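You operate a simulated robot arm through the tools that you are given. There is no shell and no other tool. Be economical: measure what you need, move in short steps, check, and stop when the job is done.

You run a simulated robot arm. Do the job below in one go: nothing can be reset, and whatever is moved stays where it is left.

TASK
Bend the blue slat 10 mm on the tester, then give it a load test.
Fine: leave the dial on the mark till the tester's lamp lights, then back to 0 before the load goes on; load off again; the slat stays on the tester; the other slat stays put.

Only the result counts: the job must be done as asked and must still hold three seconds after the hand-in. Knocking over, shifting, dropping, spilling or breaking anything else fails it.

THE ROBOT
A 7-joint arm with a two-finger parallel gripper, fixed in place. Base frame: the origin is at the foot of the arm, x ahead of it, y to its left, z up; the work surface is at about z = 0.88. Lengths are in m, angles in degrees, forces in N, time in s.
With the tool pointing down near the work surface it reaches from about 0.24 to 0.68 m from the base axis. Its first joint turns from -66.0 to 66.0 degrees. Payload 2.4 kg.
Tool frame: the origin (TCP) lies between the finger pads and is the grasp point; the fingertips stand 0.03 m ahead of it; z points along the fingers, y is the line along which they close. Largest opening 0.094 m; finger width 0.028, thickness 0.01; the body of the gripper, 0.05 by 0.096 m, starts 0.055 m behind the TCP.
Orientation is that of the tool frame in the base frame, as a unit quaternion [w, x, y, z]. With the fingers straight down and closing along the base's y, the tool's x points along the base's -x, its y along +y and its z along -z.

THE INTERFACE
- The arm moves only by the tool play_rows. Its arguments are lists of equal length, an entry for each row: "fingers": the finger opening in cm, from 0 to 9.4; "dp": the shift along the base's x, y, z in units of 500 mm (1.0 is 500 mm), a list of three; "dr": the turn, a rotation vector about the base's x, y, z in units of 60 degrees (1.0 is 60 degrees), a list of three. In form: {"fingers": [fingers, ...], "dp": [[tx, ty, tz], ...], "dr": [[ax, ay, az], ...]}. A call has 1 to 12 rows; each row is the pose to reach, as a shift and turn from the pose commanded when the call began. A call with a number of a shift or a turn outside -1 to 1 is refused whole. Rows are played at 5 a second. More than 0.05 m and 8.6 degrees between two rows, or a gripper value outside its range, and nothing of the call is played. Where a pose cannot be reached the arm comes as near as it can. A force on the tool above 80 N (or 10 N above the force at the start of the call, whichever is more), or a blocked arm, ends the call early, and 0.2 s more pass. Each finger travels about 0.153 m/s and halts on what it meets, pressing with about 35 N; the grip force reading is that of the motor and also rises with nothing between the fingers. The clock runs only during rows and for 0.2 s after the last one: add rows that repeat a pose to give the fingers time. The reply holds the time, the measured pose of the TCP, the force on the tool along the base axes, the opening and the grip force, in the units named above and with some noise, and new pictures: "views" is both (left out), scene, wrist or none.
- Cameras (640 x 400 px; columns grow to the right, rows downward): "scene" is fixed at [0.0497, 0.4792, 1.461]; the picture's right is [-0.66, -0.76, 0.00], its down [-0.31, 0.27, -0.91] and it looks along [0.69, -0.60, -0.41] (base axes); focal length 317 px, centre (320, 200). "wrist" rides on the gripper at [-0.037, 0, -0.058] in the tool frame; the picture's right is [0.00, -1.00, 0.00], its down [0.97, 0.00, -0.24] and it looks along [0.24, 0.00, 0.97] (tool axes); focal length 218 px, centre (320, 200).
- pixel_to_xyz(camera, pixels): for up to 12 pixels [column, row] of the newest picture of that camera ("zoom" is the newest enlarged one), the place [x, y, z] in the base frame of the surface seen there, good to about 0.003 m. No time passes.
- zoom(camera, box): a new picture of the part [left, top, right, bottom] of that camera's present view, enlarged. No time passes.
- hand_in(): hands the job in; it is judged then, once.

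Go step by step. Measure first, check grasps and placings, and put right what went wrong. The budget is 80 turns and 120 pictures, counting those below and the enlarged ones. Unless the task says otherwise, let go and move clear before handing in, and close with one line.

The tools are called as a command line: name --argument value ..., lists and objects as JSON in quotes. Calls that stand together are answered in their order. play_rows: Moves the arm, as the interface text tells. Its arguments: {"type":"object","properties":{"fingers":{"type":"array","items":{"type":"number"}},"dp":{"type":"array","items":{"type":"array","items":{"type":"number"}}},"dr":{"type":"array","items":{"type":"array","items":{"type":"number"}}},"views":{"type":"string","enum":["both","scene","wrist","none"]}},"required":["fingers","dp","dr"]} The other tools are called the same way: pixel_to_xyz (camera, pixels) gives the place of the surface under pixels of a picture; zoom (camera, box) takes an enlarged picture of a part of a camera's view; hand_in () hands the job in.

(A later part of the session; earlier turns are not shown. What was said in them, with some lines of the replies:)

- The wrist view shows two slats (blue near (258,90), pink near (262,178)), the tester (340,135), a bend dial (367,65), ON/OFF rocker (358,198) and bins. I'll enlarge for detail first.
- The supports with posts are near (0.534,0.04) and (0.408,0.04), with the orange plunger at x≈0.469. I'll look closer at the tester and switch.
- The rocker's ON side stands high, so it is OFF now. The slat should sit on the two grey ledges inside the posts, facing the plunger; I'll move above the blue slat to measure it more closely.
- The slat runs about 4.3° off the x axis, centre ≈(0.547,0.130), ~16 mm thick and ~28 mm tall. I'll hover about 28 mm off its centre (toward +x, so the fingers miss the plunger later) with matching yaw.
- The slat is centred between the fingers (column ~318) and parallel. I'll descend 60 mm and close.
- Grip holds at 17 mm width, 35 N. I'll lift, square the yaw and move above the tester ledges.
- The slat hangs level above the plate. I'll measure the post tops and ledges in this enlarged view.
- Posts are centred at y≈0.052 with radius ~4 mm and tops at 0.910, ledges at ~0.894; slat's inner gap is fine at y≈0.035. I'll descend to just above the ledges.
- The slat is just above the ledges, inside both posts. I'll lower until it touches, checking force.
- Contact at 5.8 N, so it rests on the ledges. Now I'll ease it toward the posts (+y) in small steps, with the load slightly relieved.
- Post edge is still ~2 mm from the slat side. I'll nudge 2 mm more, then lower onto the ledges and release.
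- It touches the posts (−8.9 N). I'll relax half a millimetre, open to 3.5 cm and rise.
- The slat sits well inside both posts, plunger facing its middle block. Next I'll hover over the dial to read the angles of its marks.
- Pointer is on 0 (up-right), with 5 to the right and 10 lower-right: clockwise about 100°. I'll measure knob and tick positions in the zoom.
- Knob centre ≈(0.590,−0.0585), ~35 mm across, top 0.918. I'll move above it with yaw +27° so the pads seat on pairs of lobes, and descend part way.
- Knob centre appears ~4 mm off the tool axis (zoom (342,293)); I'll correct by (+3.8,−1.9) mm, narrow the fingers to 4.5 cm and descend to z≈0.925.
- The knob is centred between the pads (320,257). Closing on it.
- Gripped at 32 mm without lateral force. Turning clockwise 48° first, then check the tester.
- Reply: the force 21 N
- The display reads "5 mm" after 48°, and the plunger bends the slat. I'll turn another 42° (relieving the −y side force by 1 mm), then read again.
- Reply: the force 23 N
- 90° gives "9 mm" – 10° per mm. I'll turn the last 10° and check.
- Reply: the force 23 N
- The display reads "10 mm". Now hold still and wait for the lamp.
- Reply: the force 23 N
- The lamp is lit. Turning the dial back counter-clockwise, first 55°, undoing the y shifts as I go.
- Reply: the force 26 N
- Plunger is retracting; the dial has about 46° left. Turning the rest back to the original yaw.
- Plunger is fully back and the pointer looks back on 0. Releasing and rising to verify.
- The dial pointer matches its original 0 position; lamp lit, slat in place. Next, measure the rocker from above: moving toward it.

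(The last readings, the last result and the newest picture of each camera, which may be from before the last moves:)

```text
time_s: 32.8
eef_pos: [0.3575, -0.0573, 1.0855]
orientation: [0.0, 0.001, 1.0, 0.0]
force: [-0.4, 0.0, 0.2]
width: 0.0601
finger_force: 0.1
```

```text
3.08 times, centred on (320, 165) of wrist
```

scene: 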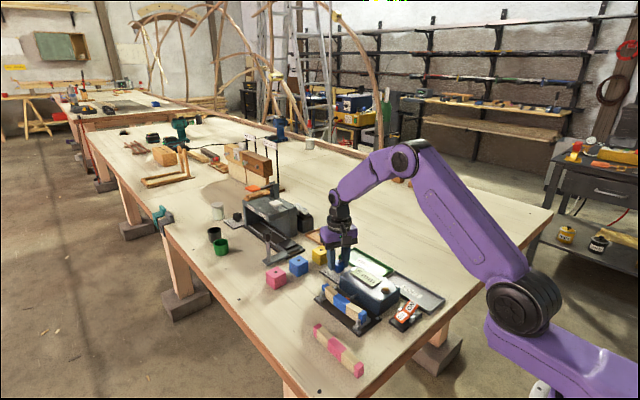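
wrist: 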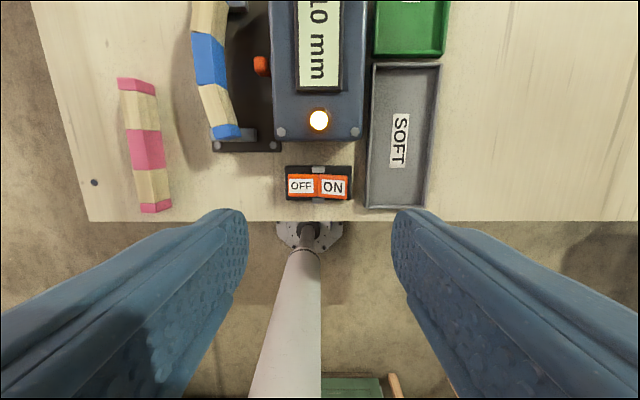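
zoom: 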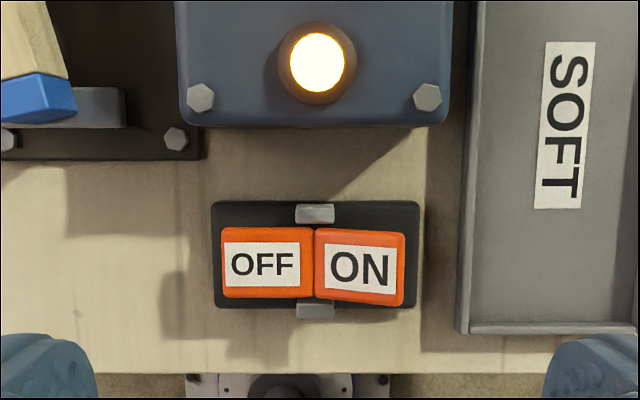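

pixel_to_xyz --camera "zoom" --pixels '[[230, 262], [262, 262], [305, 262], [322, 262], [360, 265], [398, 268], [360, 235], [360, 298], [412, 260], [470, 250], [315, 120], [315, 211]]'

```text
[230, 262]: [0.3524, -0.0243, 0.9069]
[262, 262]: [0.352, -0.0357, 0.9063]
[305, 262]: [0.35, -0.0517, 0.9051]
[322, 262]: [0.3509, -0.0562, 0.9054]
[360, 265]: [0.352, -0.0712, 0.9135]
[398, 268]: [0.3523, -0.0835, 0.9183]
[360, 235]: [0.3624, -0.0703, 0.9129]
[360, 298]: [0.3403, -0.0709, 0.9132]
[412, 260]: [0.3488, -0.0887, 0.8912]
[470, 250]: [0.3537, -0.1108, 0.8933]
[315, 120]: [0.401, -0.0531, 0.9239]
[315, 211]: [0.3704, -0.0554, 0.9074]
```

The ON paddle spans y −0.056 to −0.086, rising to z≈0.918; pivot at y≈−0.054. I'll close the fingers and hover just above ON at (0.352,−0.076).

play_rows --fingers '[4, 2, 0, 0, 0, 0]' --dp '[[-0.011, -0.036, -0.03], [-0.011, -0.036, -0.1], [-0.011, -0.036, -0.17], [-0.011, -0.036, -0.22], [-0.011, -0.036, -0.25], [-0.011, -0.036, -0.25]]' --dr '[[0, 0, 0], [0, 0, 0], [0, 0, 0], [0, 0, 0], [0, 0, 0], [0, 0, 0]]' --views "scene"

zoom --camera "scene" --box '[340, 250, 460, 350]'

```text
time_s: 34.2
eef_pos: [0.3529, -0.0745, 0.9619]
orientation: [0.0, 0.0, 1.0, 0.0]
force: [0.7, -0.5, 0.4]
width: 0.0001
finger_force: 33.1
```

scene: 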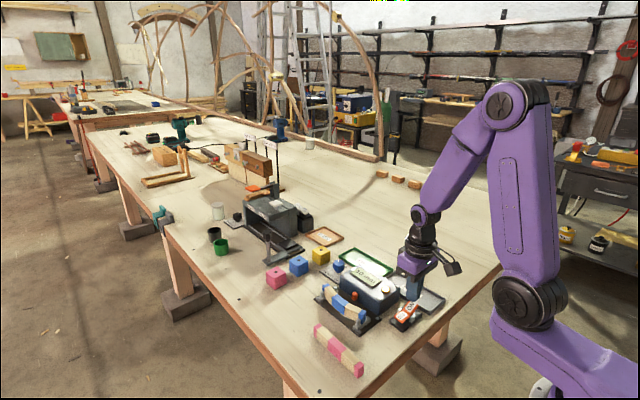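

```text
4.00 times, centred on (400, 300) of scene
```

zoom: 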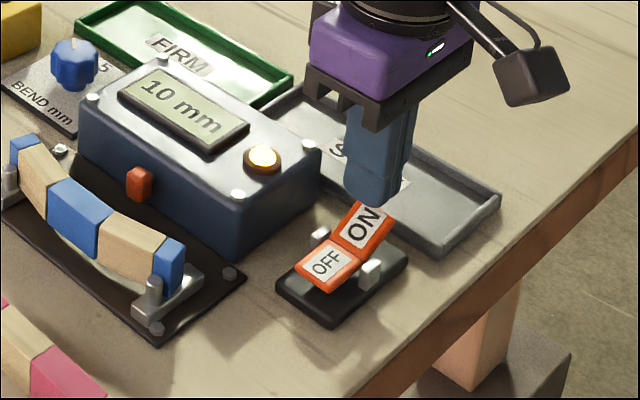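

Fingers are above the ON paddle. Pressing down to TCP z≈0.937 slowly.

play_rows --fingers '[0, 0, 0, 0, 0, 0]' --dp '[[0, -0.002, -0.02], [0, -0.002, -0.03], [0, -0.002, -0.038], [0, -0.002, -0.044], [0, -0.002, -0.05], [0, -0.002, -0.05]]' --dr '[[0, 0, 0], [0, 0, 0], [0, 0, 0], [0, 0, 0], [0, 0, 0], [0, 0, 0]]' --views "none"

zoom --camera "scene" --box '[340, 250, 460, 350]'

```text
time_s: 35.6
eef_pos: [0.3521, -0.0782, 0.937]
orientation: [0.0, 0.001, 1.0, 0.0]
force: [0.9, 0.6, 0.9]
width: 0.0
finger_force: 32.9
```

```text
4.00 times, centred on (400, 300) of scene
```

zoom: 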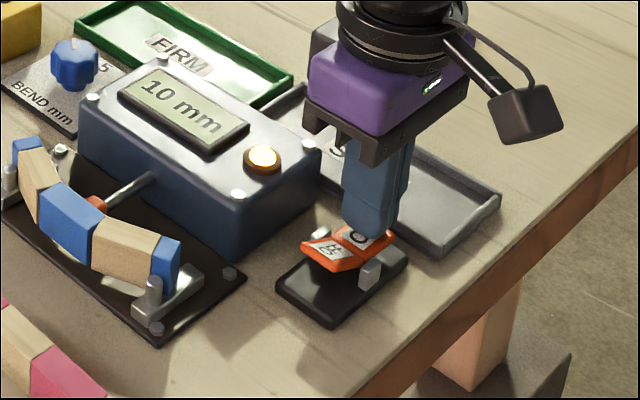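

The rocker has flipped and the plunger is loading the slat. I'll raise off and wait a moment, then read the display.

play_rows --fingers '[0, 0, 0, 0, 0, 0, 0, 0]' --dp '[[0, 0, 0.04], [0, 0, 0.08], [0, 0, 0.08], [0, 0, 0.08], [0, 0, 0.08], [0, 0, 0.08], [0, 0, 0.08], [0, 0, 0.08]]' --dr '[[0, 0, 0], [0, 0, 0], [0, 0, 0], [0, 0, 0], [0, 0, 0], [0, 0, 0], [0, 0, 0], [0, 0, 0]]' --views "none"

zoom --camera "scene" --box '[320, 240, 440, 340]'

```text
time_s: 37.4
eef_pos: [0.3522, -0.0767, 0.9773]
orientation: [0.001, 0.0, 1.0, 0.0]
force: [-0.9, 0.9, 0.5]
width: 0.0
finger_force: 32.7
```

```text
4.00 times, centred on (380, 290) of scene
```

zoom: 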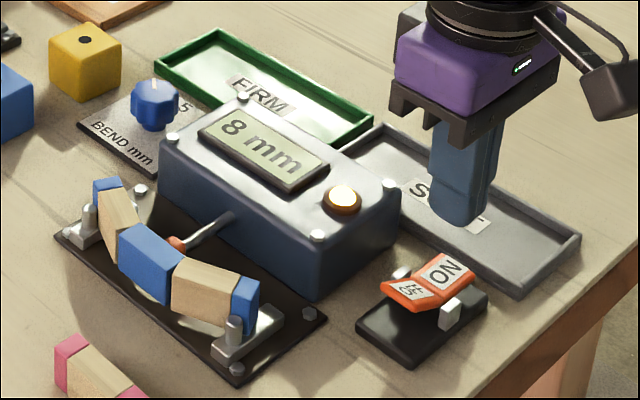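

Display reads "8 mm" under load: the test reading. I'll wait a little more while moving over OFF (y≈−0.032) to confirm it's steady.

play_rows --fingers '[0, 0, 0, 0, 0, 0, 0]' --dp '[[0, 0.04, 0], [0, 0.088, 0], [0, 0.088, 0], [0, 0.088, 0], [0, 0.088, 0], [0, 0.088, 0], [0, 0.088, 0]]' --dr '[[0, 0, 0], [0, 0, 0], [0, 0, 0], [0, 0, 0], [0, 0, 0], [0, 0, 0], [0, 0, 0]]' --views "none"

zoom --camera "scene" --box '[320, 240, 440, 340]'

```text
time_s: 39.0
eef_pos: [0.3536, -0.0331, 0.9769]
orientation: [0.0, 0.0, 1.0, 0.0]
force: [-0.6, 0.3, 0.4]
width: 0.0001
finger_force: 32.8
```

```text
4.00 times, centred on (380, 290) of scene
```

zoom: 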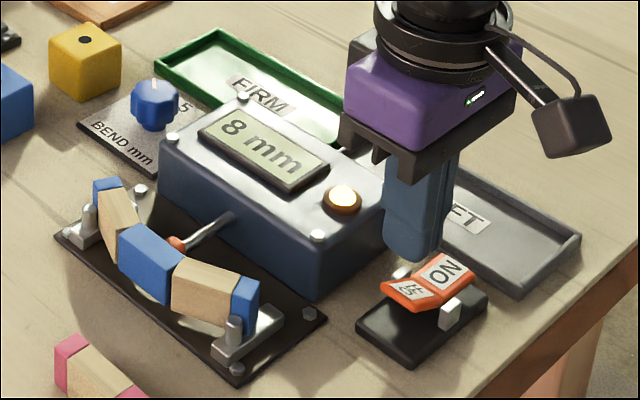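

Reading is steady at 8 mm. Pressing OFF, to the same depth, then rising.

play_rows --fingers '[0, 0, 0, 0, 0, 0, 0, 0, 0, 0, 0, 0]' --dp '[[0, 0, -0.03], [0, 0, -0.05], [0, 0, -0.06], [0, 0, -0.07], [0, 0, -0.08], [0, 0, -0.08], [0, 0, -0.04], [0, 0, 0.04], [0, 0, 0.12], [0, 0, 0.2], [0, 0, 0.25], [0, 0, 0.25]]' --dr '[[0, 0, 0], [0, 0, 0], [0, 0, 0], [0, 0, 0], [0, 0, 0], [0, 0, 0], [0, 0, 0], [0, 0, 0], [0, 0, 0], [0, 0, 0], [0, 0, 0], [0, 0, 0]]'

zoom --camera "scene" --box '[320, 240, 440, 340]'

```text
time_s: 41.6
eef_pos: [0.3498, -0.0341, 1.1023]
orientation: [0.0, 0.0, 1.0, 0.0]
force: [0.1, 0.1, -0.3]
width: 0.0002
finger_force: 33.2
```

scene: 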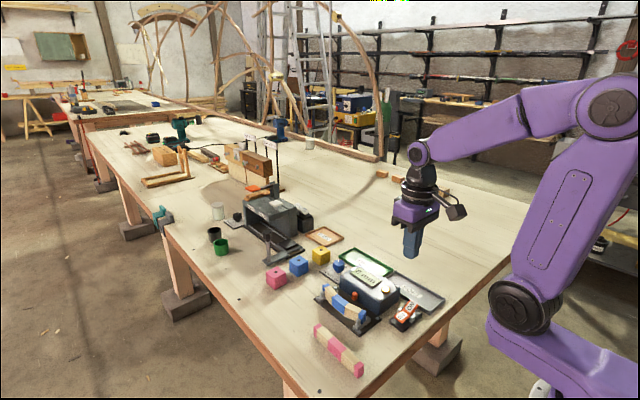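
wrist: 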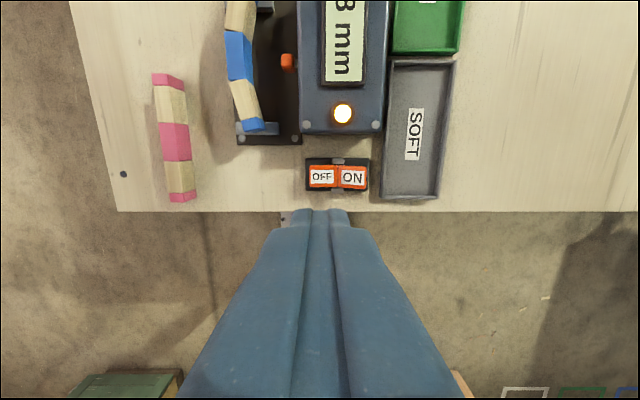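

```text
4.00 times, centred on (380, 290) of scene
```

zoom: 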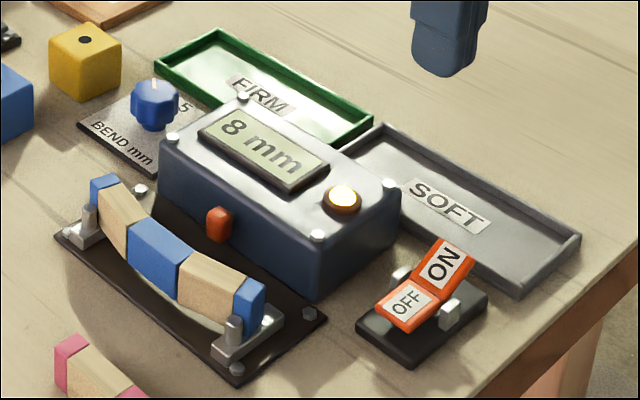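

The rocker is OFF, the plunger is retracted, the dial is on 0, the lamp is lit, and the blue slat is on the tester with the pink one untouched. The arm is clear, so I'm handing in.

hand_in

```text
The job is handed in.
```

I bent the blue slat to 10 mm and held it until the lamp lit. I then set the dial back to 0, switched the load on (the display read 8 mm) and off again. The slat is still on the tester, and the pink slat was not moved.
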